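You operate a simulated robot arm through the tools that you are given. There is no shell and no other tool. Be economical: measure what you need, move in short steps, check, and stop when the job is done.

Carry out the task below with a simulated two-armed robot. There is one attempt and no reset: what you move stays moved.

## Task
Put one of the eggs from the table top on the trivet. Screw the stopper back on the steel flask. Switch the fan switch on. Pull the jars door open. Any order will do. Set down upright: egg.

It is judged by the outcome, as a careful person would: the job done as asked, and still so three seconds after it is handed in. It fails if anything else is knocked over, pushed out of place, dropped, spilled or broken. Lids that push on must go on centred and level and be pressed home; caps that screw on are set level and turned clockwise until they are tight.

## Robot
Two 7-joint arms with two-finger parallel grippers on one trunk, on a base that drives. Base frame: it is fixed to the floor where the robot stands at the start and does not move with it; the origin is under the middle of the robot, x ahead of it, y to its left, z up; the surface under the hand at the start is at about z = 0.75. Lengths are in m, angles in degrees, forces in N, time in s.
The left shoulder is at the start at [0.06, 0.189, 1.178], the right one opposite. With the tool pointing down near the work surface each hand reaches from about 0.1 to 0.62 m from the robot's upright axis, wherever it stands, measured 20 degrees to its own side. Places, roughly: egg (5x5x6 cm) [0.5, 0.3, 0.8]; fan switch [-2.4, 1.5, 1.6]; jars door [-1.5, 2, 0.4]; steel flask [0.5, 0.5, 0.75]; trivet (22x17x3 cm) [0.8, 0.5, 0.8]. Payload 3.43 kg a hand.
Tool frame (each hand has its own): the origin (TCP) lies between the finger pads and is the grasp point; the fingertips stand 0.03 m ahead of it; z points along the fingers, y is the line along which they close. The gripper opens to 0.094 m. The fingers are 0.028 m wide and 0.01 m thick; the gripper's body (0.05 by 0.096 m) begins 0.055 m behind the TCP.
Orientation is told as [roll, pitch, yaw] about the base's x, y, z axes, in that order, counted from this pose: with the fingers straight down and closing along the base's y, the tool's x points along the base's -x, its y along +y and its z along -z.

## Interface
- The arms move only by the tool servo_tool. It takes "left_series", "right_series" or both (then of equal length, played together; a hand with none holds still); each is a list of rows, each an object (a shift or turn left out is 0, a gripper value left out holds the last) with "slide": the shift along the base's x, y, z in m, a list of three; "delta_rot": the turn, a rotation vector about the base's x, y, z in degrees, a list of three. In form: [{"slide": [dx, dy, dz], "delta_rot": [ax, ay, az]}, ...]. A call has 1 to 10 rows; each row is the pose to reach, as a shift and turn from the pose commanded when the call began. "left_gripper" and "right_gripper" are, for a hand that has rows, the finger opening in m, from 0 to 0.094, set as the call begins (left out, the last holds). A row lasts 0.2 s, in which the tool goes at most 0.05 m and 8.6 degrees; a call with a longer step from one row to the next is refused whole, and so is a gripper value outside its range. Where a pose cannot be reached the arm comes as near as it can. A force on the tool above 40 N (or 10 N above the force at the start of the call, whichever is more), or a blocked arm, ends the call early, and 0.2 s more pass. The fingers move at their own pace (about 0.153 m/s each) and stop on an object; they squeeze with about 41 N. The grip force told is the motor's: it shows also when the fingers shut on nothing. Time passes only in rows, and 0.2 s behind the last, so rows that repeat a pose let the fingers close. It gives the time, the measured TCP pose, the force on the tool (base axes), the opening and the grip force at its end, in the units of the frame above (readings bear some noise), with the torque about the TCP (base axes, N m) and any sound that the robot's microphone picked up.
- Cameras (640 x 400 px; columns grow to the right, rows downward): "scene" is now at [0.0056, 0.0329, 1.7209]; the picture's right is [0.43, -0.90, 0.00], its down [-0.72, -0.34, -0.60] and it looks along [0.54, 0.26, -0.80] (base axes); focal length 276 px, centre (320, 200). "left" rides on the left gripper at [0.076, -0.014, -0.103] in its tool frame; the picture's right is [0.18, 0.98, 0.00], its down [-0.75, 0.14, -0.64] and it looks along [-0.63, 0.12, 0.77] (tool axes); focal length 243 px, centre (320, 200). "right" rides on the right gripper at [0.076, 0.014, -0.103] in its tool frame; the picture's right is [-0.18, 0.98, 0.00], its down [-0.75, -0.14, -0.64] and it looks along [-0.63, -0.12, 0.77] (tool axes); focal length 243 px, centre (320, 200). There is no depth. A picture from a camera that has moved, and an enlarged one, comes with that camera's place and axes in the base frame and with its lens.
- snapshot(camera): a new picture of that camera. The clock stands still meanwhile.
- raise_lower(by): slides the trunk up (or, below 0, down) by that many m; the arms and the scene camera ride with it, the base frame stays. It gives what a move gives, with no picture.
- drive_base(legs): drives the robot by 1 to 6 legs, each [ahead, left, turn to the left] in m, m and degrees, along the robot's own axes; the way and the turn of a leg run together, so that a leg with both is an arc; at most 1.5 m and 180 degrees a leg. The arms and the cameras ride along, it lands a little off, and it stops where it bumps. It gives what a move gives.
- aim_head(pan, tilt): turns the head with the scene camera to pan (to the left, within 86 degrees either way) and tilt (down, from -29 to 69), counted from straight ahead of the robot. It gives what a move gives.
- enlarge(camera, box): a new picture of the part [left, top, right, bottom] of that camera's present view, enlarged. The clock stands still meanwhile.
- close_job(): hands the job in; it is judged then, once.

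Go step by step. Nothing tells you exact positions but the pictures and the camera data: compare them with the known pose of the tool, close in by small moves and look again before you grip or let go. The budget is 165 turns and 118 pictures, counting those below and the enlarged ones. Unless the task says otherwise, let go and move clear before handing in.

The tools are called after "Call:" by a JSON object that holds its "name" and its "arguments". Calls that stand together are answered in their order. servo_tool: Moves the arms, as the interface text tells. Its arguments: {"type":"object","properties":{"left_series":{"type":"array","items":{"type":"object","properties":{"slide":{"type":"array","items":{"type":"number"}},"delta_rot":{"type":"array","items":{"type":"number"}}}}},"left_gripper":{"type":"number"},"right_series":{"type":"array","items":{"type":"object","properties":{"slide":{"type":"array","items":{"type":"number"}},"delta_rot":{"type":"array","items":{"type":"number"}}}}},"right_gripper":{"type":"number"}},"required":[]} The other tools are called the same way: raise_lower (by) slides the trunk up or down; drive_base (legs) drives the base; aim_head (pan, tilt) turns the head that bears the scene camera; snapshot (camera) takes a picture; enlarge (camera, box) takes an enlarged picture of a part of a camera's view; close_job () hands the job in.

At the start:

```text
time_s: 0.0
left_position: [0.3408, 0.3809, 1.0763]
left_ee_rot: [0.0, 0.0, 0.1]
left_contact_force: [-0.2, -0.9, 0.2]
left_moment: [0.0, 0.03, 0.02]
left_finger_gap: 0.0941
left_finger_force: 0.1
right_position: [0.3428, 0.0563, 1.0907]
right_ee_rot: [0.0, 0.0, 0.0]
right_contact_force: [-0.2, -0.9, 0.1]
right_moment: [-0.04, 0.01, 0.0]
right_finger_gap: 0.0938
right_finger_force: 0.0
trunk travel left (down, up): [-0.85, 0.14]
robot x, y, heading: [0.0019, -0.0026, -0.0]
head pan, tilt: [25.2, 53.2]
```

scene: 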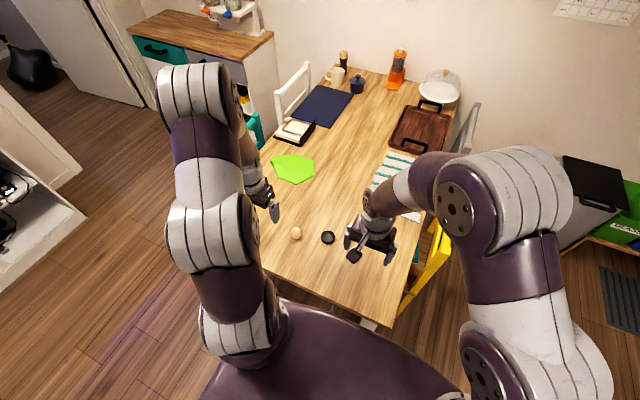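
right: 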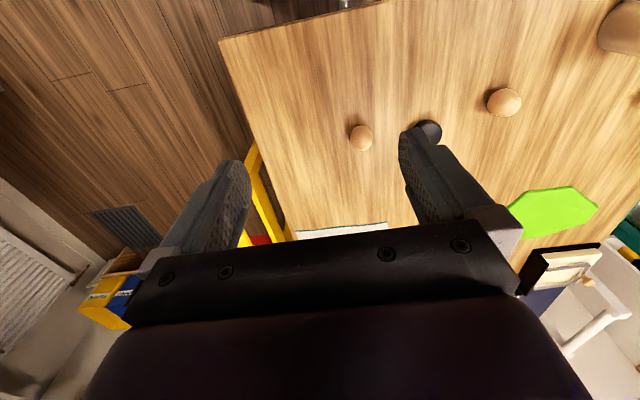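
left: 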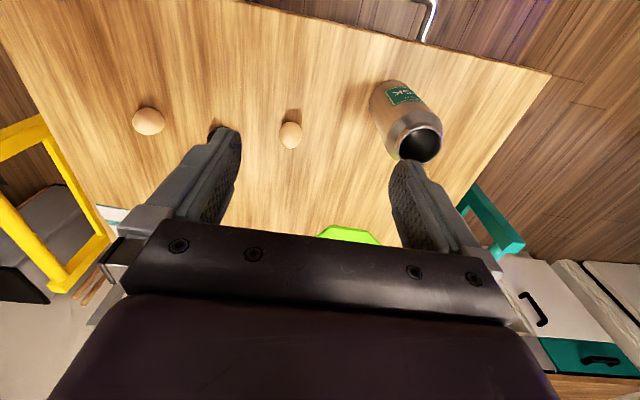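

I make out two eggs near (0.46, 0.35) and (0.48, 0.11), a black stopper near (0.49, 0.23), the flask near (0.5, 0.5), and a green pad that may be the trivet. I'll look closer.

Call:
{"name": "enlarge", "arguments": {"camera": "left", "box": [100, 60, 480, 260]}}

Call:
{"name": "enlarge", "arguments": {"camera": "scene", "box": [220, 40, 480, 280]}}

Call:
{"name": "enlarge", "arguments": {"camera": "right", "box": [330, 60, 640, 260]}}

```text
1.68 times, centred on (290, 160) of left
camera zoom: at [0.2658, 0.3672, 1.1801], right [-0.18, 0.98, 0.0], down [0.75, 0.14, 0.64], along [0.63, 0.12, -0.77], focal length 409 px, centre (370, 267)
```

zoom: 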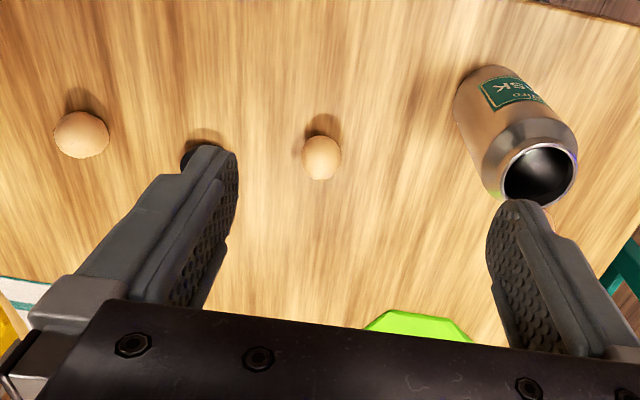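

```text
1.67 times, centred on (350, 160) of scene
camera zoom: at [0.0056, 0.0329, 1.7209], right [0.43, -0.9, 0.0], down [-0.72, -0.34, -0.6], along [0.54, 0.26, -0.8], focal length 461 px, centre (270, 267)
```

zoom: 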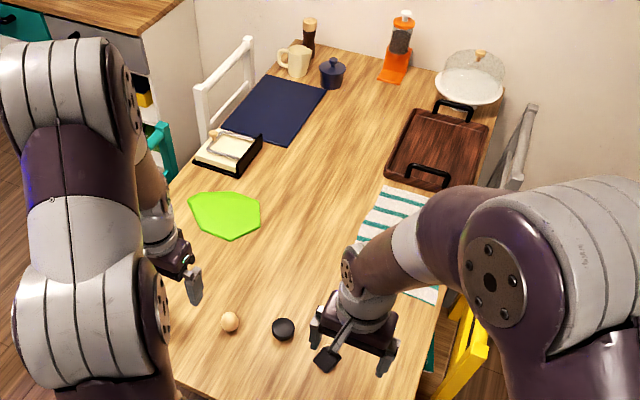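

```text
2.00 times, centred on (485, 160) of right
camera zoom: at [0.2692, 0.0704, 1.195], right [0.18, 0.98, 0.0], down [0.75, -0.14, 0.64], along [0.63, -0.12, -0.77], focal length 485 px, centre (-10, 280)
```

zoom: 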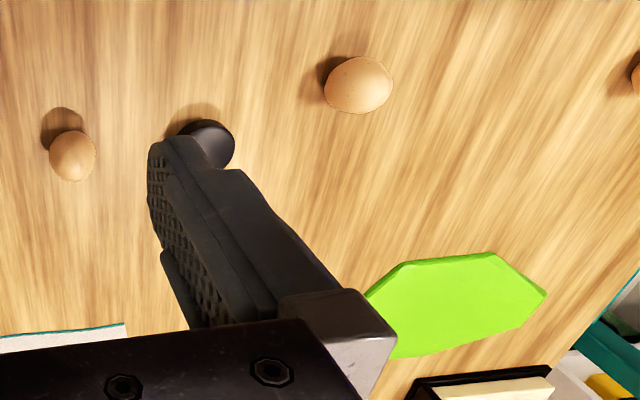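

The green pad at about (0.77, 0.55) matches the trivet. Stopper first: right hand aside, left hand above the stopper to look.

Call:
{"name": "servo_tool", "arguments": {"right_series": [{"slide": [0, -0.05, 0]}, {"slide": [0, -0.1, 0]}, {"slide": [0, -0.15, 0]}, {"slide": [0, -0.19, 0]}, {"slide": [0, -0.19, 0]}, {"slide": [0, -0.19, 0]}], "left_series": [{"slide": [0.03, -0.035, 0]}, {"slide": [0.06, -0.07, -0.02]}, {"slide": [0.08, -0.1, -0.04]}, {"slide": [0.1, -0.12, -0.07]}, {"slide": [0.11, -0.14, -0.11]}, {"slide": [0.12, -0.15, -0.15]}]}}

Call:
{"name": "snapshot", "arguments": {"camera": "left"}}

Call:
{"name": "snapshot", "arguments": {"camera": "scene"}}

```text
refused: row 2 steps farther than a row can; nothing moved
```

```text
111 pictures are left
camera left: at [0.2658, 0.3672, 1.1801], right [-0.18, 0.98, 0.0], down [0.75, 0.14, 0.64], along [0.63, 0.12, -0.77], focal length 243 px, centre (320, 200)
```

left: 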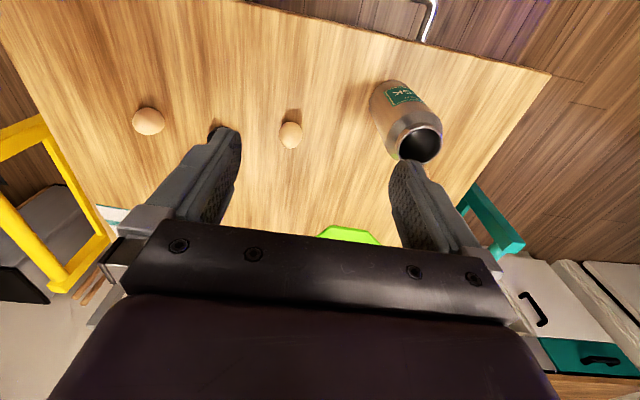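

```text
110 pictures are left
camera scene: at [0.0056, 0.0329, 1.7209], right [0.43, -0.9, 0.0], down [-0.72, -0.34, -0.6], along [0.54, 0.26, -0.8], focal length 276 px, centre (320, 200)
```

scene: 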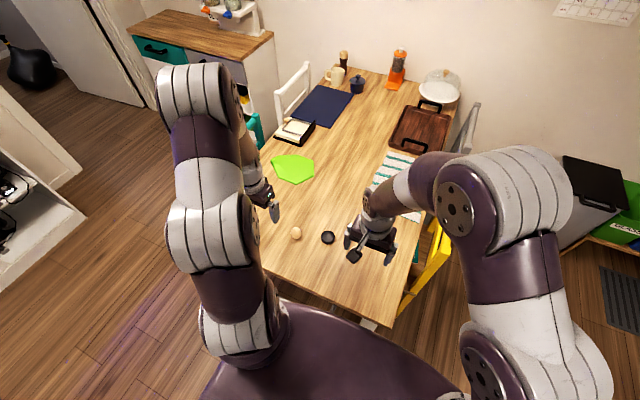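

Refused for one overlong step; nothing moved. Resending with shorter steps.

Call:
{"name": "servo_tool", "arguments": {"right_series": [{"slide": [0, -0.04, 0]}, {"slide": [0, -0.08, 0]}, {"slide": [0, -0.12, 0]}, {"slide": [0, -0.16, 0]}, {"slide": [0, -0.19, 0]}, {"slide": [0, -0.19, 0]}, {"slide": [0, -0.19, 0]}], "left_series": [{"slide": [0.025, -0.03, 0]}, {"slide": [0.05, -0.06, -0.01]}, {"slide": [0.075, -0.09, -0.02]}, {"slide": [0.095, -0.115, -0.05]}, {"slide": [0.105, -0.13, -0.085]}, {"slide": [0.115, -0.145, -0.12]}, {"slide": [0.12, -0.15, -0.15]}]}}

Call:
{"name": "snapshot", "arguments": {"camera": "left"}}

Call:
{"name": "snapshot", "arguments": {"camera": "scene"}}

```text
time_s: 1.6
left_position: [0.4646, 0.2305, 0.9264]
left_ee_rot: [0.0, 0.0, 0.0]
left_contact_force: [0.0, 0.2, -1.0]
left_moment: [0.01, 0.02, 0.02]
left_finger_gap: 0.0939
left_finger_force: 0.0
right_position: [0.3459, -0.1321, 1.0927]
right_ee_rot: [0.0, 0.0, 0.1]
right_contact_force: [1.2, 0.5, 0.5]
right_moment: [-0.01, 0.0, -0.01]
right_finger_gap: 0.0938
right_finger_force: 0.0
trunk travel left (down, up): [-0.85, 0.14]
robot x, y, heading: [-0.0016, 0.0022, -0.1]
head pan, tilt: [25.2, 53.2]
```

```text
109 pictures are left
camera left: at [0.3892, 0.2166, 1.0297], right [-0.18, 0.98, 0.0], down [0.75, 0.14, 0.64], along [0.63, 0.12, -0.77], focal length 243 px, centre (320, 200)
```

left: 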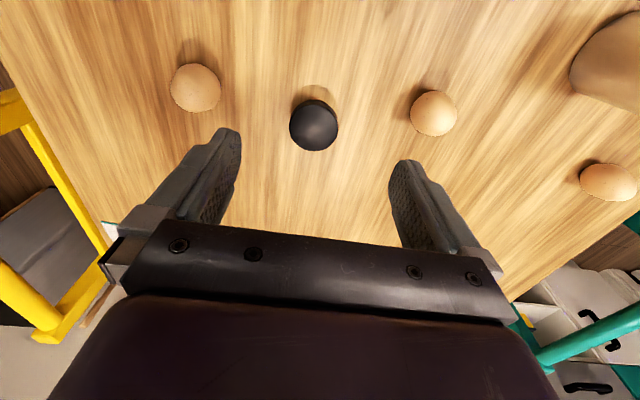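

```text
108 pictures are left
camera scene: at [0.0067, 0.0325, 1.7209], right [0.43, -0.9, 0.0], down [-0.73, -0.34, -0.6], along [0.54, 0.26, -0.8], focal length 276 px, centre (320, 200)
```

scene: 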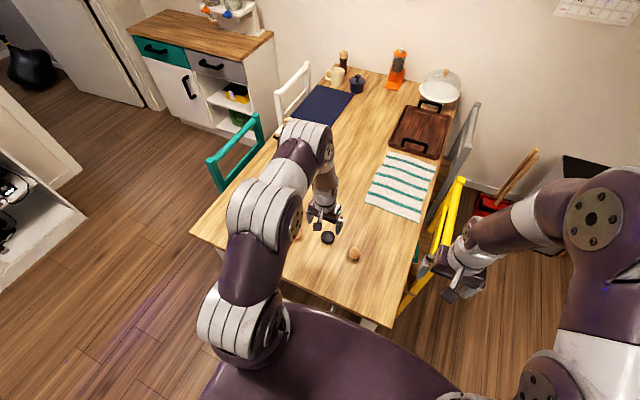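

Three eggs visible; stopper at about (0.497, 0.23), about 5 cm wide. Zooming in on it.

Call:
{"name": "enlarge", "arguments": {"camera": "left", "box": [260, 75, 370, 165]}}

Call:
{"name": "enlarge", "arguments": {"camera": "scene", "box": [280, 200, 380, 270]}}

```text
4.44 times, centred on (315, 120) of left
camera zoom: at [0.3892, 0.2166, 1.0297], right [-0.18, 0.98, 0.0], down [0.75, 0.14, 0.64], along [0.63, 0.12, -0.77], focal length 1078 px, centre (342, 556)
```

zoom: 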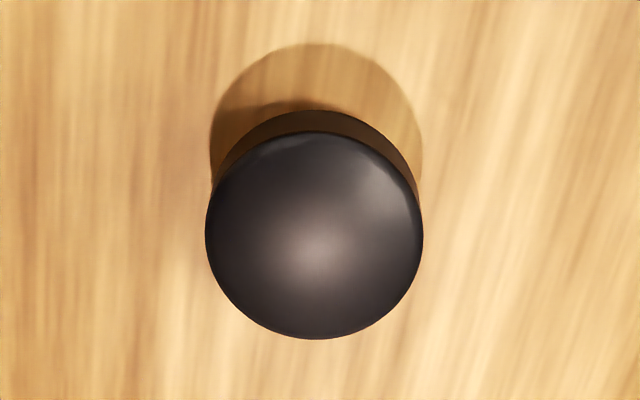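

```text
5.71 times, centred on (330, 235) of scene
camera zoom: at [0.0067, 0.0325, 1.7209], right [0.43, -0.9, 0.0], down [-0.73, -0.34, -0.6], along [0.54, 0.26, -0.8], focal length 1579 px, centre (263, 0)
```

zoom: 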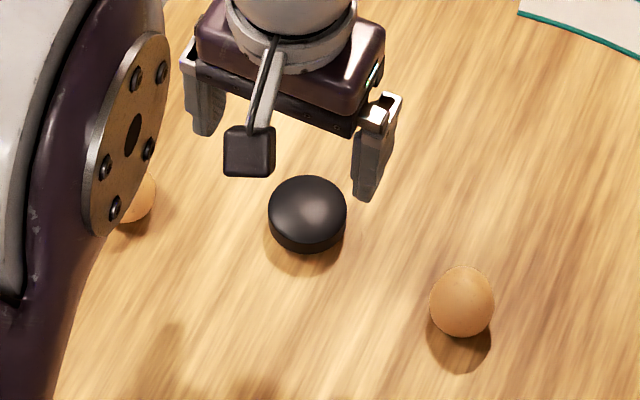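

Stopper is upright at about (0.496, 0.232), top about z=0.775. I'll pre-turn the wrist counter-clockwise above it so there is room to screw clockwise.

Call:
{"name": "servo_tool", "arguments": {"left_series": [{"slide": [0.005, 0, 0], "delta_rot": [0, 0, 8]}, {"slide": [0.01, 0, 0], "delta_rot": [0, 0, 16]}, {"slide": [0.015, 0, 0], "delta_rot": [0, 0, 24]}, {"slide": [0.02, 0, 0], "delta_rot": [0, 0, 32]}, {"slide": [0.025, 0, 0], "delta_rot": [0, 0, 40]}, {"slide": [0.03, 0.001, 0], "delta_rot": [0, 0, 48]}, {"slide": [0.031, 0.001, 0], "delta_rot": [0, 0, 56]}, {"slide": [0.031, 0.001, 0], "delta_rot": [0, 0, 64]}, {"slide": [0.031, 0.001, 0], "delta_rot": [0, 0, 72]}, {"slide": [0.031, 0.001, 0], "delta_rot": [0, 0, 80]}]}}

Call:
{"name": "snapshot", "arguments": {"camera": "left"}}

```text
time_s: 3.8
left_position: [0.4933, 0.231, 0.9262]
left_ee_rot: [0.0, -0.1, 80.2]
left_contact_force: [-1.1, -0.3, 0.9]
left_moment: [-0.02, 0.02, 0.02]
left_finger_gap: 0.094
left_finger_force: 0.1
right_position: [0.3471, -0.1302, 1.0936]
right_ee_rot: [-0.1, -0.1, 0.0]
right_contact_force: [-0.7, 0.6, -0.1]
right_moment: [0.01, 0.01, 0.01]
right_finger_gap: 0.0939
right_finger_force: 0.0
trunk travel left (down, up): [-0.85, 0.14]
robot x, y, heading: [-0.0004, -0.0034, -0.4]
head pan, tilt: [25.2, 53.2]
```

```text
105 pictures are left
camera left: at [0.4941, 0.1549, 1.0296], right [-1.0, -0.01, 0.0], down [-0.01, 0.77, 0.64], along [-0.01, 0.64, -0.77], focal length 243 px, centre (320, 200)
```

left: 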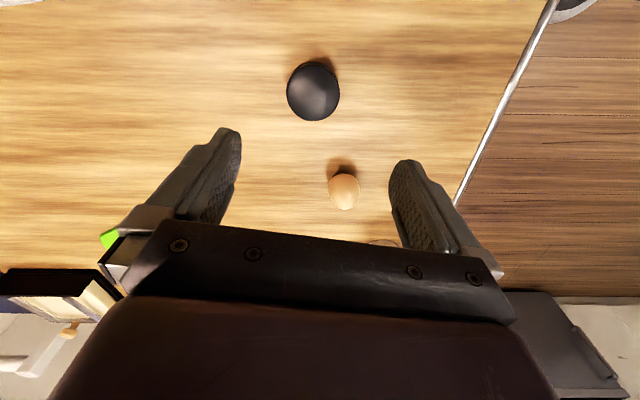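

Stopper about (0.497, 0.230); descending around it.

Call:
{"name": "servo_tool", "arguments": {"left_series": [{"slide": [0.004, -0.001, -0.04]}, {"slide": [0.004, -0.001, -0.08]}, {"slide": [0.004, -0.001, -0.11]}, {"slide": [0.004, -0.001, -0.12]}]}}

Call:
{"name": "snapshot", "arguments": {"camera": "left"}}

Call:
{"name": "enlarge", "arguments": {"camera": "scene", "box": [260, 180, 400, 280]}}

```text
time_s: 4.8
left_position: [0.4955, 0.2298, 0.8055]
left_ee_rot: [0.0, 0.0, 80.0]
left_contact_force: [-0.6, 0.0, 0.6]
left_moment: [0.0, 0.0, -0.01]
left_finger_gap: 0.0941
left_finger_force: 0.1
right_position: [0.3466, -0.1319, 1.0924]
right_ee_rot: [0.0, 0.0, 0.0]
right_contact_force: [0.4, 0.2, -0.6]
right_moment: [0.0, -0.05, -0.01]
right_finger_gap: 0.0937
right_finger_force: 0.0
trunk travel left (down, up): [-0.85, 0.14]
robot x, y, heading: [-0.0015, -0.0019, 0.0]
head pan, tilt: [25.2, 53.2]
```

```text
104 pictures are left
camera left: at [0.4973, 0.1538, 0.9087], right [-1.0, -0.01, 0.0], down [-0.01, 0.77, 0.64], along [-0.01, 0.64, -0.77], focal length 243 px, centre (320, 200)
```

left: 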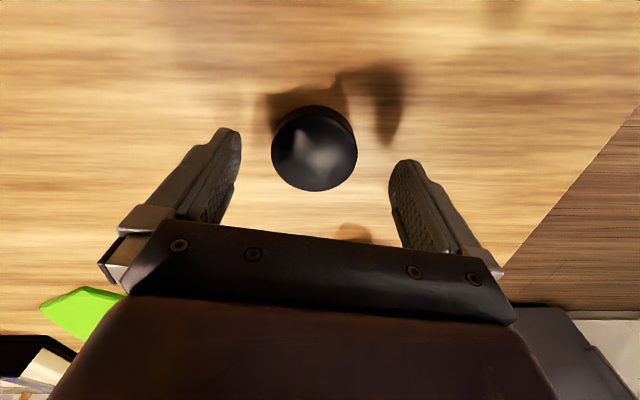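

```text
4.00 times, centred on (330, 230) of scene
camera zoom: at [0.006, 0.0329, 1.7209], right [0.43, -0.9, 0.0], down [-0.72, -0.34, -0.6], along [0.54, 0.26, -0.8], focal length 1105 px, centre (280, 80)
```

zoom: 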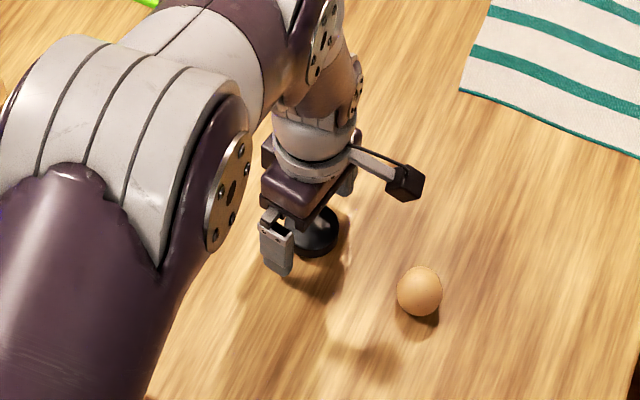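

Fine correction, lower to z≈0.79 and close.

Call:
{"name": "servo_tool", "arguments": {"left_series": [{"slide": [0.002, -0.004, -0.008]}, {"slide": [0.002, -0.004, -0.016]}, {"slide": [0.002, -0.004, -0.016]}]}}

Call:
{"name": "servo_tool", "arguments": {"left_series": [{"slide": [0, 0, 0]}, {"slide": [0, 0, 0]}, {"slide": [0, 0, 0]}], "left_gripper": 0.03}}

Call:
{"name": "snapshot", "arguments": {"camera": "left"}}

```text
time_s: 5.6
left_position: [0.4992, 0.226, 0.7899]
left_ee_rot: [0.0, 0.0, 80.0]
left_contact_force: [0.0, 0.6, 0.8]
left_moment: [-0.01, 0.04, -0.01]
left_finger_gap: 0.0941
left_finger_force: 0.1
right_position: [0.3448, -0.1305, 1.0939]
right_ee_rot: [0.0, 0.0, 0.0]
right_contact_force: [0.5, 0.0, 0.5]
right_moment: [-0.03, -0.01, -0.03]
right_finger_gap: 0.094
right_finger_force: 0.0
trunk travel left (down, up): [-0.85, 0.14]
robot x, y, heading: [-0.0032, 0.0011, -0.2]
head pan, tilt: [25.2, 53.2]
```

```text
time_s: 6.4
left_position: [0.5004, 0.2262, 0.7908]
left_ee_rot: [0.0, 0.0, 80.0]
left_contact_force: [-0.1, 1.3, -0.7]
left_moment: [0.0, -0.02, 0.01]
left_finger_gap: 0.0521
left_finger_force: 40.8
right_position: [0.3461, -0.1304, 1.0928]
right_ee_rot: [0.0, 0.1, -0.1]
right_contact_force: [-1.0, 0.8, 1.2]
right_moment: [0.02, 0.03, 0.01]
right_finger_gap: 0.094
right_finger_force: 0.1
trunk travel left (down, up): [-0.85, 0.14]
robot x, y, heading: [-0.0006, -0.0016, 0.2]
head pan, tilt: [25.2, 53.2]
```

```text
102 pictures are left
camera left: at [0.5006, 0.149, 0.8936], right [-1.0, -0.01, 0.0], down [-0.01, 0.77, 0.64], along [-0.01, 0.64, -0.77], focal length 243 px, centre (320, 200)
```

left: 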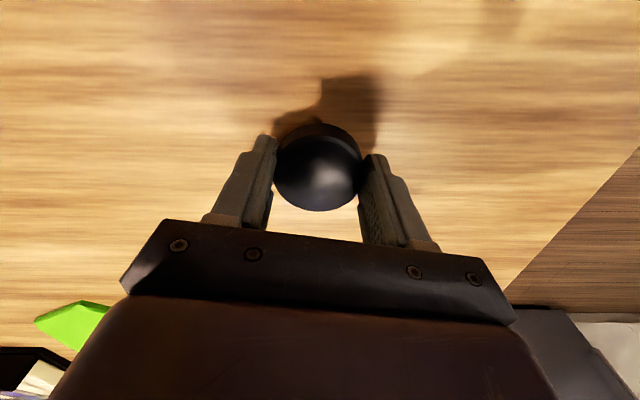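

Gripped (gap 0.052). Lifting well above flask height.

Call:
{"name": "servo_tool", "arguments": {"left_series": [{"slide": [0, 0, 0.03]}, {"slide": [0, 0, 0.07]}, {"slide": [0, 0, 0.11]}, {"slide": [0, 0, 0.155]}, {"slide": [0, 0, 0.2]}, {"slide": [-0.02, 0.02, 0.23]}, {"slide": [-0.05, 0.05, 0.24]}, {"slide": [-0.08, 0.08, 0.25]}, {"slide": [-0.11, 0.11, 0.25]}]}}

Call:
{"name": "snapshot", "arguments": {"camera": "left"}}

Call:
{"name": "snapshot", "arguments": {"camera": "scene"}}

```text
time_s: 8.4
left_position: [0.3854, 0.3358, 1.0451]
left_ee_rot: [-0.1, -0.1, 80.1]
left_contact_force: [-0.1, 0.4, -1.0]
left_moment: [-0.02, 0.01, 0.01]
left_finger_gap: 0.0521
left_finger_force: 41.1
right_position: [0.3448, -0.1297, 1.093]
right_ee_rot: [-0.1, -0.1, -0.1]
right_contact_force: [0.3, -0.7, -0.4]
right_moment: [-0.02, 0.03, -0.04]
right_finger_gap: 0.0941
right_finger_force: 0.1
trunk travel left (down, up): [-0.85, 0.14]
robot x, y, heading: [-0.0017, 0.0012, 0.1]
head pan, tilt: [25.2, 53.2]
```

```text
101 pictures are left
camera left: at [0.3859, 0.2585, 1.1472], right [-1.0, -0.01, 0.0], down [-0.01, 0.77, 0.64], along [-0.01, 0.64, -0.77], focal length 243 px, centre (320, 200)
```

left: 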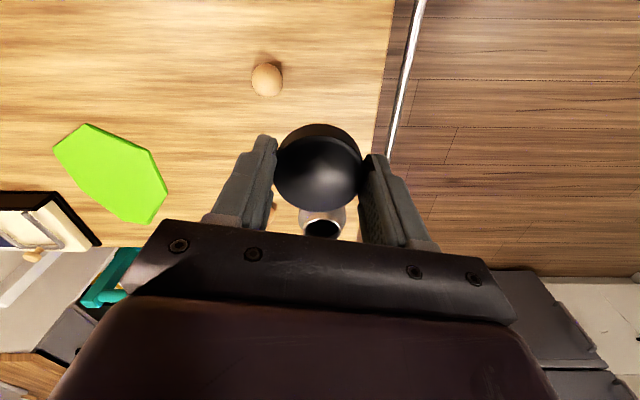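

```text
100 pictures are left
camera scene: at [0.0041, 0.0342, 1.7208], right [0.43, -0.9, 0.0], down [-0.72, -0.34, -0.6], along [0.54, 0.25, -0.8], focal length 276 px, centre (320, 200)
```

scene: 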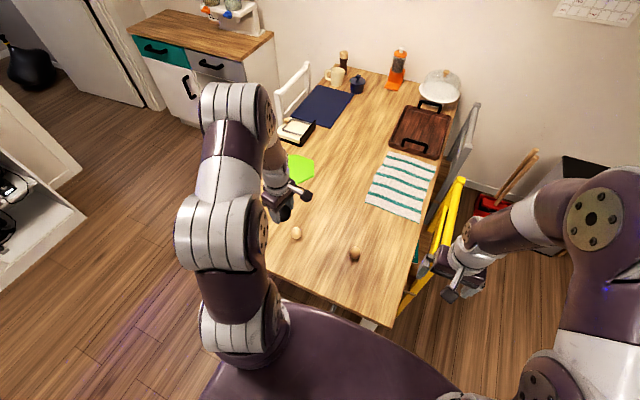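

Triangulating, the flask mouth is about (0.378, 0.516, 0.903). Zooming to refine.

Call:
{"name": "enlarge", "arguments": {"camera": "left", "box": [270, 180, 380, 250]}}

```text
5.71 times, centred on (325, 215) of left
camera zoom: at [0.3859, 0.2585, 1.1472], right [-1.0, -0.01, 0.0], down [-0.01, 0.77, 0.64], along [-0.01, 0.64, -0.77], focal length 1386 px, centre (291, 114)
```

zoom: 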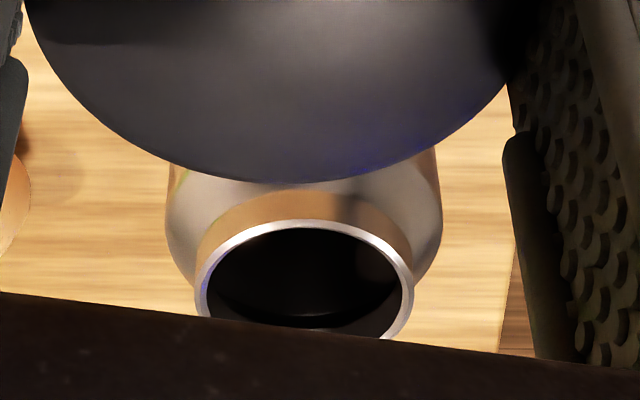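

The rim is slightly hidden by the cap. A second view from higher and farther over the flask will fix its position.

Call:
{"name": "servo_tool", "arguments": {"left_series": [{"slide": [0, 0.02, 0.03]}, {"slide": [0, 0.06, 0.04]}, {"slide": [0, 0.1, 0.05]}, {"slide": [0, 0.14, 0.05]}, {"slide": [-0.003, 0.16, 0.05]}, {"slide": [-0.005, 0.16, 0.05]}]}}

Call:
{"name": "enlarge", "arguments": {"camera": "left", "box": [250, 40, 400, 140]}}

```text
time_s: 9.8
left_position: [0.3849, 0.4962, 1.093]
left_ee_rot: [0.1, 0.1, 79.9]
left_contact_force: [0.4, 0.6, -1.2]
left_moment: [0.02, -0.03, -0.03]
left_finger_gap: 0.0518
left_finger_force: 41.8
right_position: [0.3453, -0.1314, 1.094]
right_ee_rot: [0.0, 0.0, 0.0]
right_contact_force: [-0.2, -0.4, 0.3]
right_moment: [0.01, -0.01, 0.0]
right_finger_gap: 0.0943
right_finger_force: 0.1
trunk travel left (down, up): [-0.85, 0.14]
robot x, y, heading: [-0.0046, -0.0, -0.1]
head pan, tilt: [25.2, 53.2]
```

```text
4.00 times, centred on (325, 90) of left
camera zoom: at [0.3851, 0.4186, 1.195], right [-1.0, -0.01, 0.0], down [-0.01, 0.77, 0.64], along [-0.01, 0.64, -0.77], focal length 970 px, centre (300, 640)
```

zoom: 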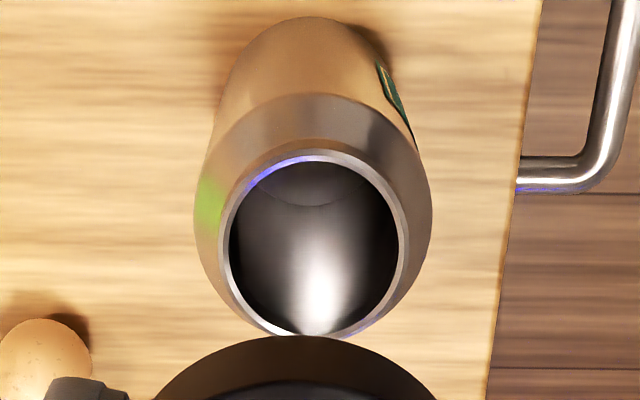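

Rim fixed at about (0.379, 0.508, 0.915), about 5.3 cm wide. Moving the cap just above it.

Call:
{"name": "servo_tool", "arguments": {"left_series": [{"slide": [-0.005, 0.01, 0]}, {"slide": [-0.005, 0.01, -0.04]}, {"slide": [-0.005, 0.01, -0.08]}, {"slide": [-0.005, 0.01, -0.115]}, {"slide": [-0.005, 0.01, -0.115]}]}}

Call:
{"name": "snapshot", "arguments": {"camera": "left"}}

Call:
{"name": "snapshot", "arguments": {"camera": "right"}}

```text
time_s: 11.0
left_position: [0.3765, 0.5074, 0.9772]
left_ee_rot: [-0.1, 0.0, 80.0]
left_contact_force: [0.1, 0.6, -0.2]
left_moment: [0.03, -0.02, 0.02]
left_finger_gap: 0.052
left_finger_force: 41.1
right_position: [0.345, -0.1305, 1.0941]
right_ee_rot: [0.0, 0.0, -0.1]
right_contact_force: [-0.1, 0.3, 1.0]
right_moment: [-0.01, 0.0, 0.0]
right_finger_gap: 0.0941
right_finger_force: 0.2
trunk travel left (down, up): [-0.85, 0.14]
robot x, y, heading: [0.0018, -0.0004, 0.2]
head pan, tilt: [25.2, 53.2]
```

```text
97 pictures are left
camera left: at [0.3775, 0.4311, 1.0801], right [-1.0, -0.01, 0.0], down [-0.01, 0.77, 0.64], along [-0.01, 0.64, -0.77], focal length 243 px, centre (320, 200)
```

left: 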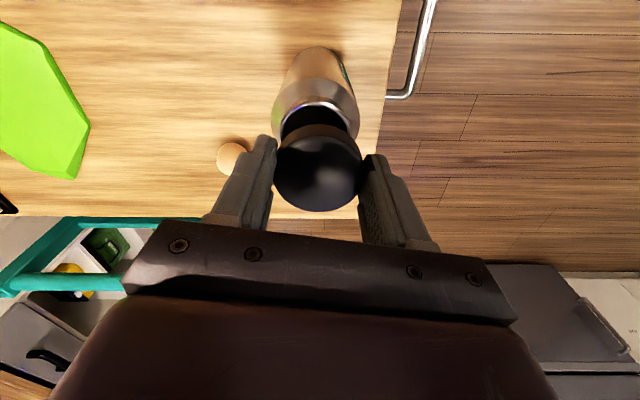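

```text
96 pictures are left
camera right: at [0.27, -0.1181, 1.1971], right [0.18, 0.98, 0.0], down [0.75, -0.14, 0.64], along [0.63, -0.12, -0.77], focal length 243 px, centre (320, 200)
```

right: 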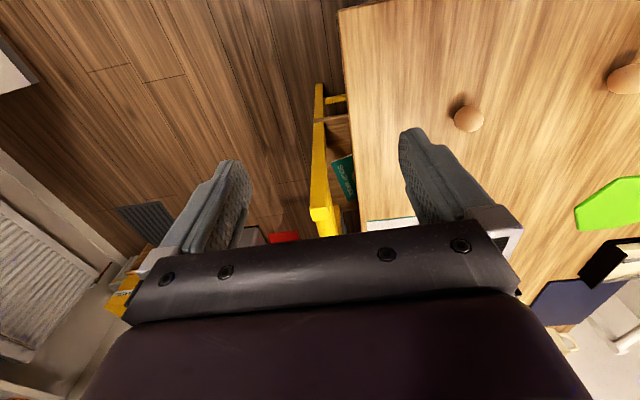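

Cap and rim look aligned sideways. Zooming in to check.

Call:
{"name": "enlarge", "arguments": {"camera": "left", "box": [250, 40, 390, 220]}}

```text
2.22 times, centred on (320, 130) of left
camera zoom: at [0.3775, 0.4311, 1.0801], right [-1.0, -0.01, 0.0], down [-0.01, 0.77, 0.64], along [-0.01, 0.64, -0.77], focal length 539 px, centre (320, 356)
```

zoom: 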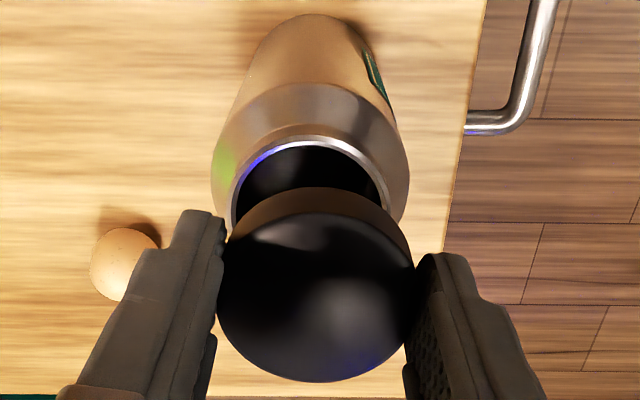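

Nearly concentric; shift (+2, −2 mm) and lower gently toward contact.

Call:
{"name": "servo_tool", "arguments": {"left_series": [{"slide": [0.002, -0.002, -0.008]}, {"slide": [0.002, -0.002, -0.016]}, {"slide": [0.002, -0.002, -0.019]}, {"slide": [0.002, -0.002, -0.021]}]}}

Call:
{"name": "enlarge", "arguments": {"camera": "left", "box": [250, 40, 390, 220]}}

```text
time_s: 12.0
left_position: [0.3798, 0.505, 0.9558]
left_ee_rot: [0.0, 0.1, 79.9]
left_contact_force: [0.2, 0.0, -0.2]
left_moment: [-0.03, 0.01, -0.01]
left_finger_gap: 0.0518
left_finger_force: 41.3
right_position: [0.3456, -0.1307, 1.0935]
right_ee_rot: [0.0, 0.0, 0.0]
right_contact_force: [1.6, 0.3, -0.3]
right_moment: [-0.02, -0.02, 0.02]
right_finger_gap: 0.0939
right_finger_force: 0.0
trunk travel left (down, up): [-0.85, 0.14]
robot x, y, heading: [-0.0021, 0.0002, -0.1]
head pan, tilt: [25.2, 53.2]
```

```text
2.22 times, centred on (320, 130) of left
camera zoom: at [0.3811, 0.4284, 1.0586], right [-1.0, -0.01, 0.0], down [-0.01, 0.77, 0.64], along [-0.01, 0.64, -0.77], focal length 539 px, centre (320, 356)
```

zoom: 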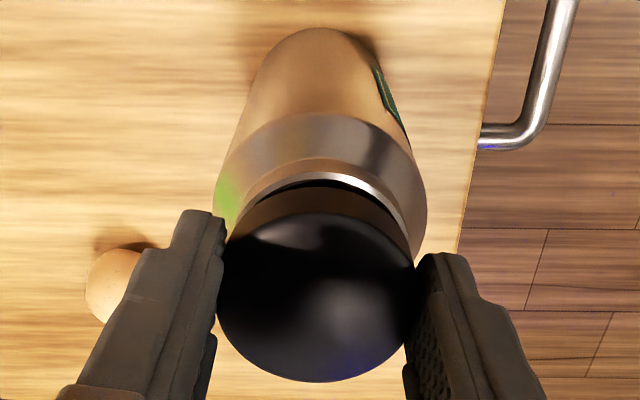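

Still about 1 cm above the rim. Continue down in small steps.

Call:
{"name": "servo_tool", "arguments": {"left_series": [{"slide": [0, 0, -0.003]}, {"slide": [0, 0, -0.005]}, {"slide": [0, 0, -0.007]}, {"slide": [0, 0, -0.007]}]}}

Call:
{"name": "enlarge", "arguments": {"camera": "left", "box": [250, 40, 390, 220]}}

```text
time_s: 13.0
left_position: [0.3798, 0.5066, 0.95]
left_ee_rot: [-0.1, -0.2, 80.1]
left_contact_force: [-0.1, 0.2, 13.2]
left_moment: [-0.11, 0.2, 0.0]
left_finger_gap: 0.0519
left_finger_force: 40.4
right_position: [0.3451, -0.1313, 1.0929]
right_ee_rot: [0.0, -0.1, 0.0]
right_contact_force: [-0.2, 0.5, -0.1]
right_moment: [0.0, 0.0, -0.02]
right_finger_gap: 0.094
right_finger_force: 0.1
trunk travel left (down, up): [-0.85, 0.14]
robot x, y, heading: [-0.001, -0.0008, -0.3]
head pan, tilt: [25.2, 53.2]
```

```text
2.22 times, centred on (320, 130) of left
camera zoom: at [0.3807, 0.428, 1.0528], right [-1.0, -0.01, 0.0], down [-0.01, 0.77, 0.64], along [-0.01, 0.64, -0.77], focal length 539 px, centre (320, 356)
```

zoom: 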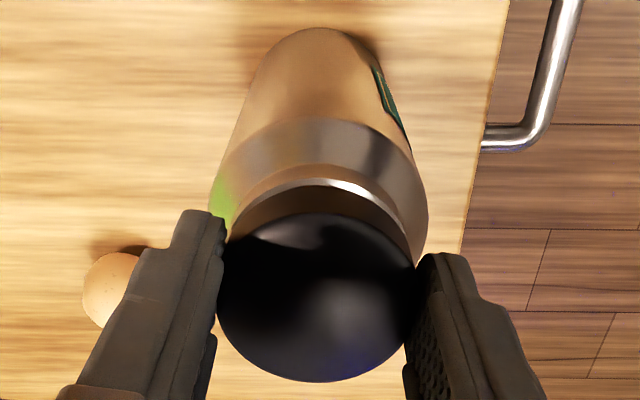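

Contact at about 13 N, off-centre slightly. Zooming tighter to judge the offset.

Call:
{"name": "enlarge", "arguments": {"camera": "left", "box": [280, 100, 360, 160]}}

```text
6.67 times, centred on (320, 130) of left
camera zoom: at [0.3807, 0.428, 1.0528], right [-1.0, -0.01, 0.0], down [-0.01, 0.77, 0.64], along [-0.01, 0.64, -0.77], focal length 1618 px, centre (320, 667)
```

zoom: 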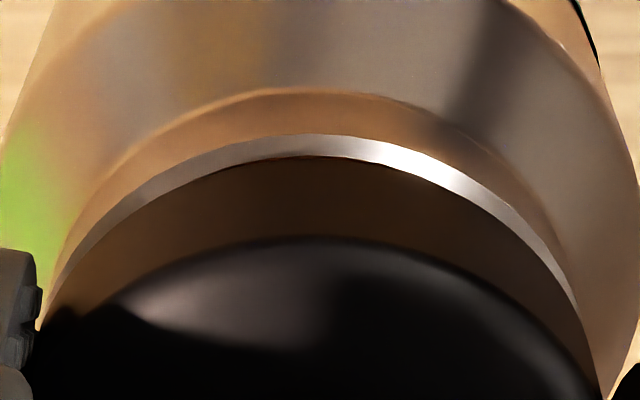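

Centred within about 1 mm; nudge +1 mm in y and start turning clockwise with light press.

Call:
{"name": "servo_tool", "arguments": {"left_series": [{"slide": [-0.0003, 0.001, 0], "delta_rot": [0, 0, -8]}, {"slide": [-0.0003, 0.001, 0], "delta_rot": [0, 0, -16]}, {"slide": [-0.0003, 0.001, 0], "delta_rot": [0, 0, -24]}, {"slide": [-0.0003, 0.001, 0], "delta_rot": [0, 0, -32]}, {"slide": [-0.0003, 0.001, 0], "delta_rot": [0, 0, -40]}, {"slide": [-0.0003, 0.001, 0], "delta_rot": [0, 0, -48]}]}}

Call:
{"name": "snapshot", "arguments": {"camera": "left"}}

```text
time_s: 14.4
left_position: [0.3812, 0.505, 0.9491]
left_ee_rot: [0.2, -0.1, 31.8]
left_contact_force: [4.8, 0.9, 13.3]
left_moment: [0.03, -0.59, 0.0]
left_finger_gap: 0.0519
left_finger_force: 41.3
right_position: [0.3452, -0.1301, 1.0926]
right_ee_rot: [0.0, 0.0, -0.1]
right_contact_force: [0.6, -0.4, 1.1]
right_moment: [0.01, -0.01, -0.02]
right_finger_gap: 0.0938
right_finger_force: 0.2
trunk travel left (down, up): [-0.85, 0.14]
robot x, y, heading: [-0.0025, 0.0019, 0.4]
head pan, tilt: [25.2, 53.2]
```

```text
91 pictures are left
camera left: at [0.3235, 0.4534, 1.0519], right [-0.67, 0.74, 0.0], down [0.57, 0.52, 0.64], along [0.48, 0.43, -0.77], focal length 243 px, centre (320, 200)
```

left: 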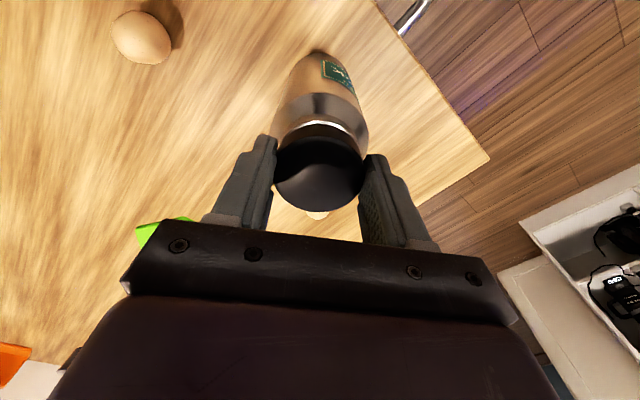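

Turned 48°. Checking seat and tilt.

Call:
{"name": "enlarge", "arguments": {"camera": "left", "box": [265, 100, 375, 220]}}

```text
3.33 times, centred on (320, 160) of left
camera zoom: at [0.3235, 0.4534, 1.0519], right [-0.67, 0.74, 0.0], down [0.57, 0.52, 0.64], along [0.48, 0.43, -0.77], focal length 809 px, centre (320, 333)
```

zoom: 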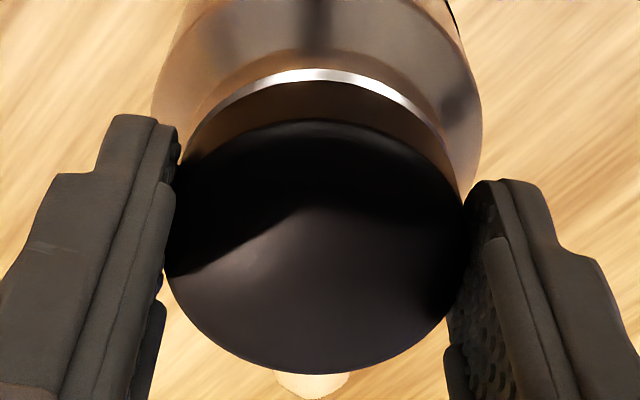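

Looks level and concentric. Continue turning clockwise.

Call:
{"name": "servo_tool", "arguments": {"left_series": [{"slide": [-0.001, 0.001, 0], "delta_rot": [0, 0, -8]}, {"slide": [-0.001, 0.001, 0], "delta_rot": [0, 0, -16]}, {"slide": [-0.001, 0.001, 0], "delta_rot": [0, 0, -24]}, {"slide": [-0.001, 0.001, 0], "delta_rot": [0, 0, -32]}, {"slide": [-0.001, 0.001, -0.0005], "delta_rot": [0, 0, -40]}, {"slide": [-0.001, 0.001, -0.0005], "delta_rot": [0, 0, -48]}, {"slide": [-0.001, 0.001, -0.001], "delta_rot": [0, 0, -56]}, {"slide": [-0.001, 0.001, -0.001], "delta_rot": [0, 0, -64]}, {"slide": [-0.001, 0.001, -0.001], "delta_rot": [0, 0, -72]}, {"slide": [-0.001, 0.001, -0.001], "delta_rot": [0, 0, -80]}]}}

Call:
{"name": "snapshot", "arguments": {"camera": "left"}}

```text
time_s: 16.6
left_position: [0.3779, 0.5057, 0.9478]
left_ee_rot: [-0.1, 0.0, -48.1]
left_contact_force: [1.1, -2.1, 13.4]
left_moment: [-0.08, -0.13, -0.02]
left_finger_gap: 0.0517
left_finger_force: 41.3
right_position: [0.3441, -0.1319, 1.0926]
right_ee_rot: [0.1, 0.1, 0.0]
right_contact_force: [0.8, -0.2, 0.0]
right_moment: [-0.03, -0.03, 0.01]
right_finger_gap: 0.0937
right_finger_force: 0.0
trunk travel left (down, up): [-0.85, 0.14]
robot x, y, heading: [-0.0006, -0.0013, -0.2]
head pan, tilt: [25.2, 53.2]
```

```text
89 pictures are left
camera left: at [0.3175, 0.5539, 1.0508], right [0.61, 0.79, 0.0], down [0.61, -0.47, 0.64], along [0.51, -0.39, -0.77], focal length 243 px, centre (320, 200)
```

left: 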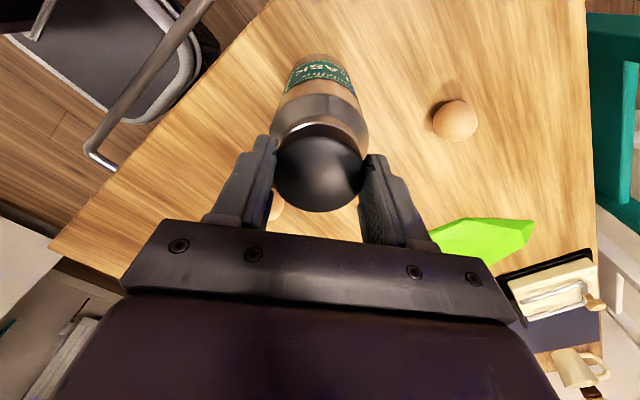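

From the label, the flask has turned along with the cap by about 45°, so I should steady it with the right hand. Checking the space between the arms.

Call:
{"name": "snapshot", "arguments": {"camera": "scene"}}

Call:
{"name": "enlarge", "arguments": {"camera": "left", "box": [265, 40, 375, 220]}}

```text
88 pictures are left
camera scene: at [0.0044, 0.0306, 1.7209], right [0.43, -0.9, 0.0], down [-0.72, -0.34, -0.6], along [0.54, 0.26, -0.8], focal length 276 px, centre (320, 200)
```

scene: 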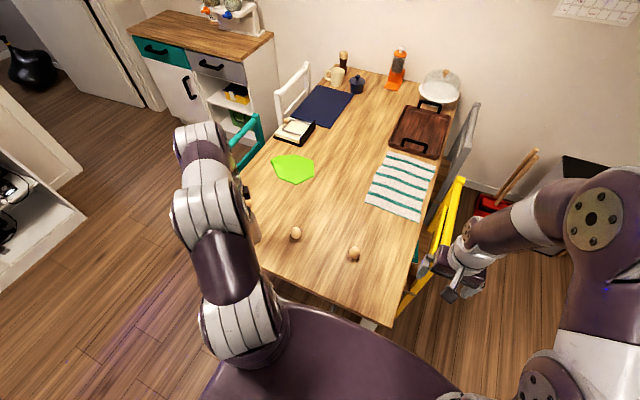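

```text
2.22 times, centred on (320, 130) of left
camera zoom: at [0.3175, 0.5539, 1.0508], right [0.61, 0.79, 0.0], down [0.61, -0.47, 0.64], along [0.51, -0.39, -0.77], focal length 539 px, centre (320, 356)
```

zoom: 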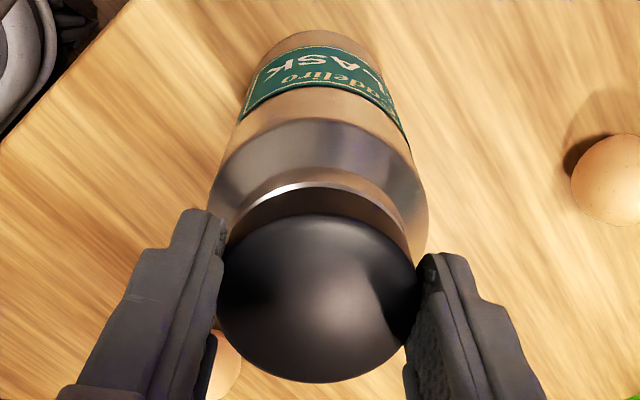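

Re-reading the label edges (its left end stays at about 212° in all three views), the flask has not actually turned. Continuing clockwise.

Call:
{"name": "servo_tool", "arguments": {"left_series": [{"slide": [0, 0, 0], "delta_rot": [0, 0, -8]}, {"slide": [0, 0, 0], "delta_rot": [0, 0, -16]}, {"slide": [0, 0, 0], "delta_rot": [0, 0, -24]}, {"slide": [0, 0, 0], "delta_rot": [0, 0, -32]}, {"slide": [0, 0, 0], "delta_rot": [0, 0, -40]}, {"slide": [0, 0, 0], "delta_rot": [0, 0, -48]}, {"slide": [0, 0, 0], "delta_rot": [0, 0, -56]}, {"slide": [0, 0, 0], "delta_rot": [0, 0, -64]}]}}

Call:
{"name": "enlarge", "arguments": {"camera": "left", "box": [265, 40, 375, 220]}}

```text
time_s: 18.4
left_position: [0.3795, 0.507, 0.9464]
left_ee_rot: [0.0, 0.0, -112.2]
left_contact_force: [0.9, 0.0, 2.5]
left_moment: [0.05, -0.07, 0.01]
left_finger_gap: 0.0521
left_finger_force: 41.2
right_position: [0.3444, -0.1305, 1.0926]
right_ee_rot: [0.0, 0.1, 0.1]
right_contact_force: [-1.1, -0.5, -1.0]
right_moment: [0.02, -0.01, 0.0]
right_finger_gap: 0.0942
right_finger_force: 0.1
trunk travel left (down, up): [-0.85, 0.14]
robot x, y, heading: [0.0008, 0.0027, 0.1]
head pan, tilt: [25.2, 53.2]
```

```text
2.22 times, centred on (320, 130) of left
camera zoom: at [0.3948, 0.5828, 1.0504], right [0.98, -0.2, 0.0], down [-0.15, -0.75, 0.64], along [-0.13, -0.63, -0.77], focal length 539 px, centre (320, 356)
```

zoom: 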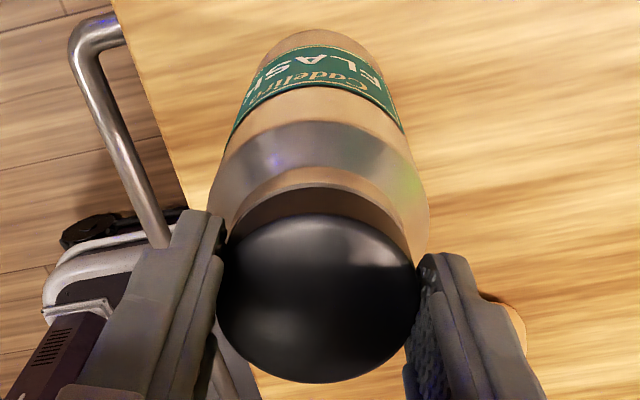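

The force fell from 13 to 2.5 N: the cap is threading down. Continue, following it down.

Call:
{"name": "servo_tool", "arguments": {"left_series": [{"slide": [0, 0, -0.001], "delta_rot": [0, 0, -8]}, {"slide": [0, 0, -0.001], "delta_rot": [0, 0, -16]}, {"slide": [0, 0, -0.0015], "delta_rot": [0, 0, -24]}, {"slide": [0, 0, -0.0015], "delta_rot": [0, 0, -32]}, {"slide": [0, 0, -0.002], "delta_rot": [0, 0, -40]}, {"slide": [0, 0, -0.002], "delta_rot": [0, 0, -48]}, {"slide": [0, 0, -0.002], "delta_rot": [0, 0, -56]}]}}

Call:
{"name": "enlarge", "arguments": {"camera": "left", "box": [265, 40, 375, 220]}}

```text
time_s: 19.5
left_position: [0.38, 0.4974, 0.9487]
left_ee_rot: [-1.4, 1.6, -132.9]
left_contact_force: [-3.7, -0.8, 15.6]
left_moment: [-0.65, 0.87, 0.05]
left_finger_gap: 0.0521
left_finger_force: 41.1
left hand out of reach, approached as far as the arm can: row 3, 4, 5
right_position: [0.3441, -0.1326, 1.0927]
right_ee_rot: [0.0, 0.0, 0.1]
right_contact_force: [-0.8, 0.7, -0.2]
right_moment: [-0.01, -0.03, 0.01]
right_finger_gap: 0.0942
right_finger_force: 0.2
trunk travel left (down, up): [-0.85, 0.14]
robot x, y, heading: [0.0007, -0.0005, -0.1]
head pan, tilt: [25.2, 53.2]
stopped in row 5 (left hand): the force on the tool passed its limit at 52 N (the readings are from after the stop); the commanded pose is now the measured one
```

```text
2.22 times, centred on (320, 130) of left
camera zoom: at [0.4215, 0.5591, 1.0532], right [0.85, -0.53, -0.02], down [-0.41, -0.67, 0.62], along [-0.34, -0.51, -0.79], focal length 539 px, centre (320, 356)
```

zoom: 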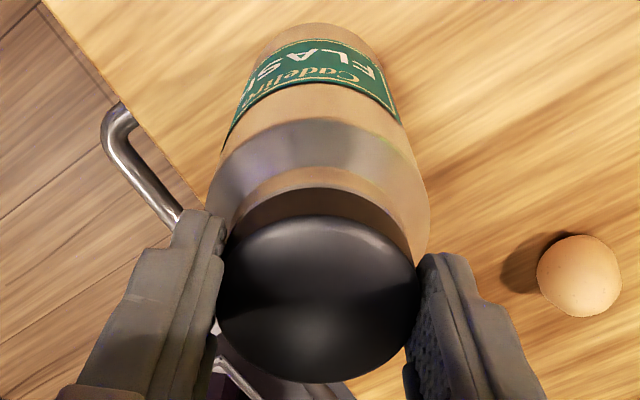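

The arm hit its reach limit near yaw −130 and dragged about 1 cm. I'll open the fingers here and lift off to inspect.

Call:
{"name": "servo_tool", "arguments": {"left_series": [{"slide": [0, 0, 0.0]}, {"slide": [0, 0, 0.0]}, {"slide": [0, 0, 0.0]}, {"slide": [0, 0, 0.0]}], "left_gripper": 0.094}}

Call:
{"name": "snapshot", "arguments": {"camera": "left"}}

```text
time_s: 20.5
left_position: [0.3809, 0.4972, 0.9462]
left_ee_rot: [-1.5, 1.4, -133.0]
left_contact_force: [-0.1, 0.3, -0.6]
left_moment: [0.0, 0.0, 0.0]
left_finger_gap: 0.0939
left_finger_force: 0.1
right_position: [0.3454, -0.1298, 1.0939]
right_ee_rot: [0.0, 0.0, 0.0]
right_contact_force: [0.5, -0.2, 0.2]
right_moment: [0.01, -0.02, 0.01]
right_finger_gap: 0.0942
right_finger_force: 0.0
trunk travel left (down, up): [-0.85, 0.14]
robot x, y, heading: [0.0027, -0.0001, -0.1]
head pan, tilt: [25.2, 53.2]
```

```text
84 pictures are left
camera left: at [0.4223, 0.56, 1.0513], right [0.84, -0.53, -0.02], down [-0.41, -0.67, 0.62], along [-0.34, -0.51, -0.79], focal length 243 px, centre (320, 200)
```

left: 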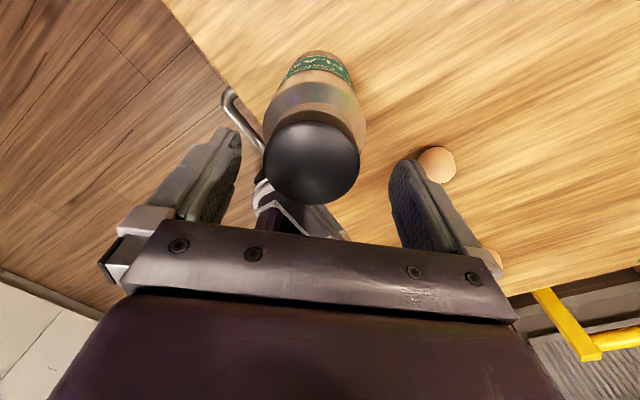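

Cap stays on. Raise and unwind the wrist for a second bite.

Call:
{"name": "servo_tool", "arguments": {"left_series": [{"slide": [0, 0, 0.04]}, {"slide": [0, 0.003, 0.08], "delta_rot": [0.5, -0.5, 8]}, {"slide": [0, 0.006, 0.08], "delta_rot": [0, 0, 16]}, {"slide": [0, 0.01, 0.08], "delta_rot": [0, 0, 24]}, {"slide": [0, 0.01, 0.08], "delta_rot": [0, 0, 32]}, {"slide": [0, 0.01, 0.08], "delta_rot": [0, 0, 40]}, {"slide": [0, 0.01, 0.08], "delta_rot": [0, 0, 48]}, {"slide": [0, 0.01, 0.08], "delta_rot": [0, 0, 56]}, {"slide": [0, 0.01, 0.08], "delta_rot": [0, 0, 64]}, {"slide": [0, 0.01, 0.08], "delta_rot": [0, 0, 72]}]}}

Call:
{"name": "servo_tool", "arguments": {"left_series": [{"delta_rot": [0, 0, 8]}, {"delta_rot": [0, 0, 16]}, {"delta_rot": [0, 0, 24]}, {"delta_rot": [0, 0, 32]}, {"delta_rot": [0, 0, 40]}, {"delta_rot": [0, 0, 48]}, {"delta_rot": [0, 0, 56]}, {"delta_rot": [0, 0, 64]}, {"delta_rot": [0, 0, 72]}, {"delta_rot": [0, 0, 80]}]}}

Call:
{"name": "servo_tool", "arguments": {"left_series": [{"delta_rot": [0, 0, 8]}, {"delta_rot": [0, 0, 16]}, {"delta_rot": [0, 0, 24]}, {"delta_rot": [0, 0, 32]}, {"delta_rot": [0, 0, 40]}, {"delta_rot": [0, 0, 48]}, {"delta_rot": [0, 0, 56]}, {"delta_rot": [0, 0, 64]}]}}

Call:
{"name": "snapshot", "arguments": {"camera": "left"}}

```text
time_s: 22.7
left_position: [0.381, 0.5092, 1.0254]
left_ee_rot: [-1.2, 1.5, -60.8]
left_contact_force: [0.1, 0.2, -0.3]
left_moment: [0.02, 0.03, 0.01]
left_finger_gap: 0.0939
left_finger_force: 0.1
right_position: [0.3445, -0.1311, 1.0935]
right_ee_rot: [0.0, 0.0, 0.1]
right_contact_force: [0.5, -0.4, 0.1]
right_moment: [-0.01, 0.03, -0.02]
right_finger_gap: 0.0941
right_finger_force: 0.2
trunk travel left (down, up): [-0.85, 0.14]
robot x, y, heading: [-0.0015, -0.0025, 0.1]
head pan, tilt: [25.2, 53.2]
```

```text
time_s: 24.9
left_position: [0.3801, 0.5079, 1.0251]
left_ee_rot: [-1.4, 1.5, 19.2]
left_contact_force: [0.6, 0.4, -0.3]
left_moment: [0.0, 0.01, 0.0]
left_finger_gap: 0.0942
left_finger_force: 0.1
right_position: [0.3453, -0.1318, 1.0937]
right_ee_rot: [0.0, 0.0, 0.0]
right_contact_force: [0.4, 0.3, 0.2]
right_moment: [0.01, 0.02, -0.02]
right_finger_gap: 0.0939
right_finger_force: 0.1
trunk travel left (down, up): [-0.85, 0.14]
robot x, y, heading: [-0.0004, 0.0004, 0.1]
head pan, tilt: [25.2, 53.2]
```

```text
time_s: 26.7
left_position: [0.3809, 0.5079, 1.0264]
left_ee_rot: [-1.3, 1.5, 83.2]
left_contact_force: [-0.5, 0.0, -0.6]
left_moment: [-0.01, 0.03, -0.01]
left_finger_gap: 0.0938
left_finger_force: 0.2
right_position: [0.3451, -0.1309, 1.0933]
right_ee_rot: [0.1, 0.0, 0.0]
right_contact_force: [0.4, -0.2, 0.6]
right_moment: [-0.01, -0.01, -0.01]
right_finger_gap: 0.0937
right_finger_force: 0.2
trunk travel left (down, up): [-0.85, 0.14]
robot x, y, heading: [0.001, -0.0001, 0.1]
head pan, tilt: [25.2, 53.2]
```

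```text
83 pictures are left
camera left: at [0.3842, 0.4337, 1.1316], right [-1.0, -0.07, -0.02], down [-0.06, 0.78, 0.62], along [-0.03, 0.62, -0.79], focal length 243 px, centre (320, 200)
```

left: 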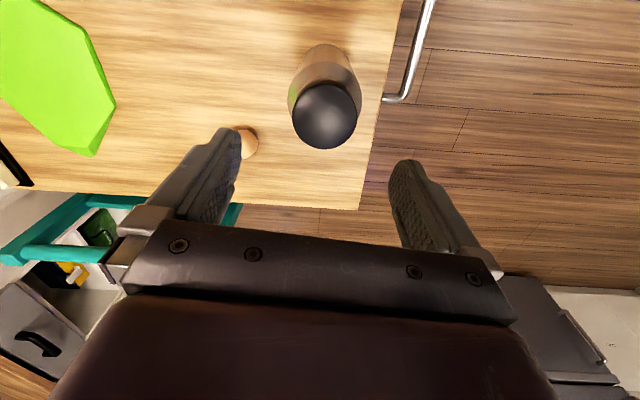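

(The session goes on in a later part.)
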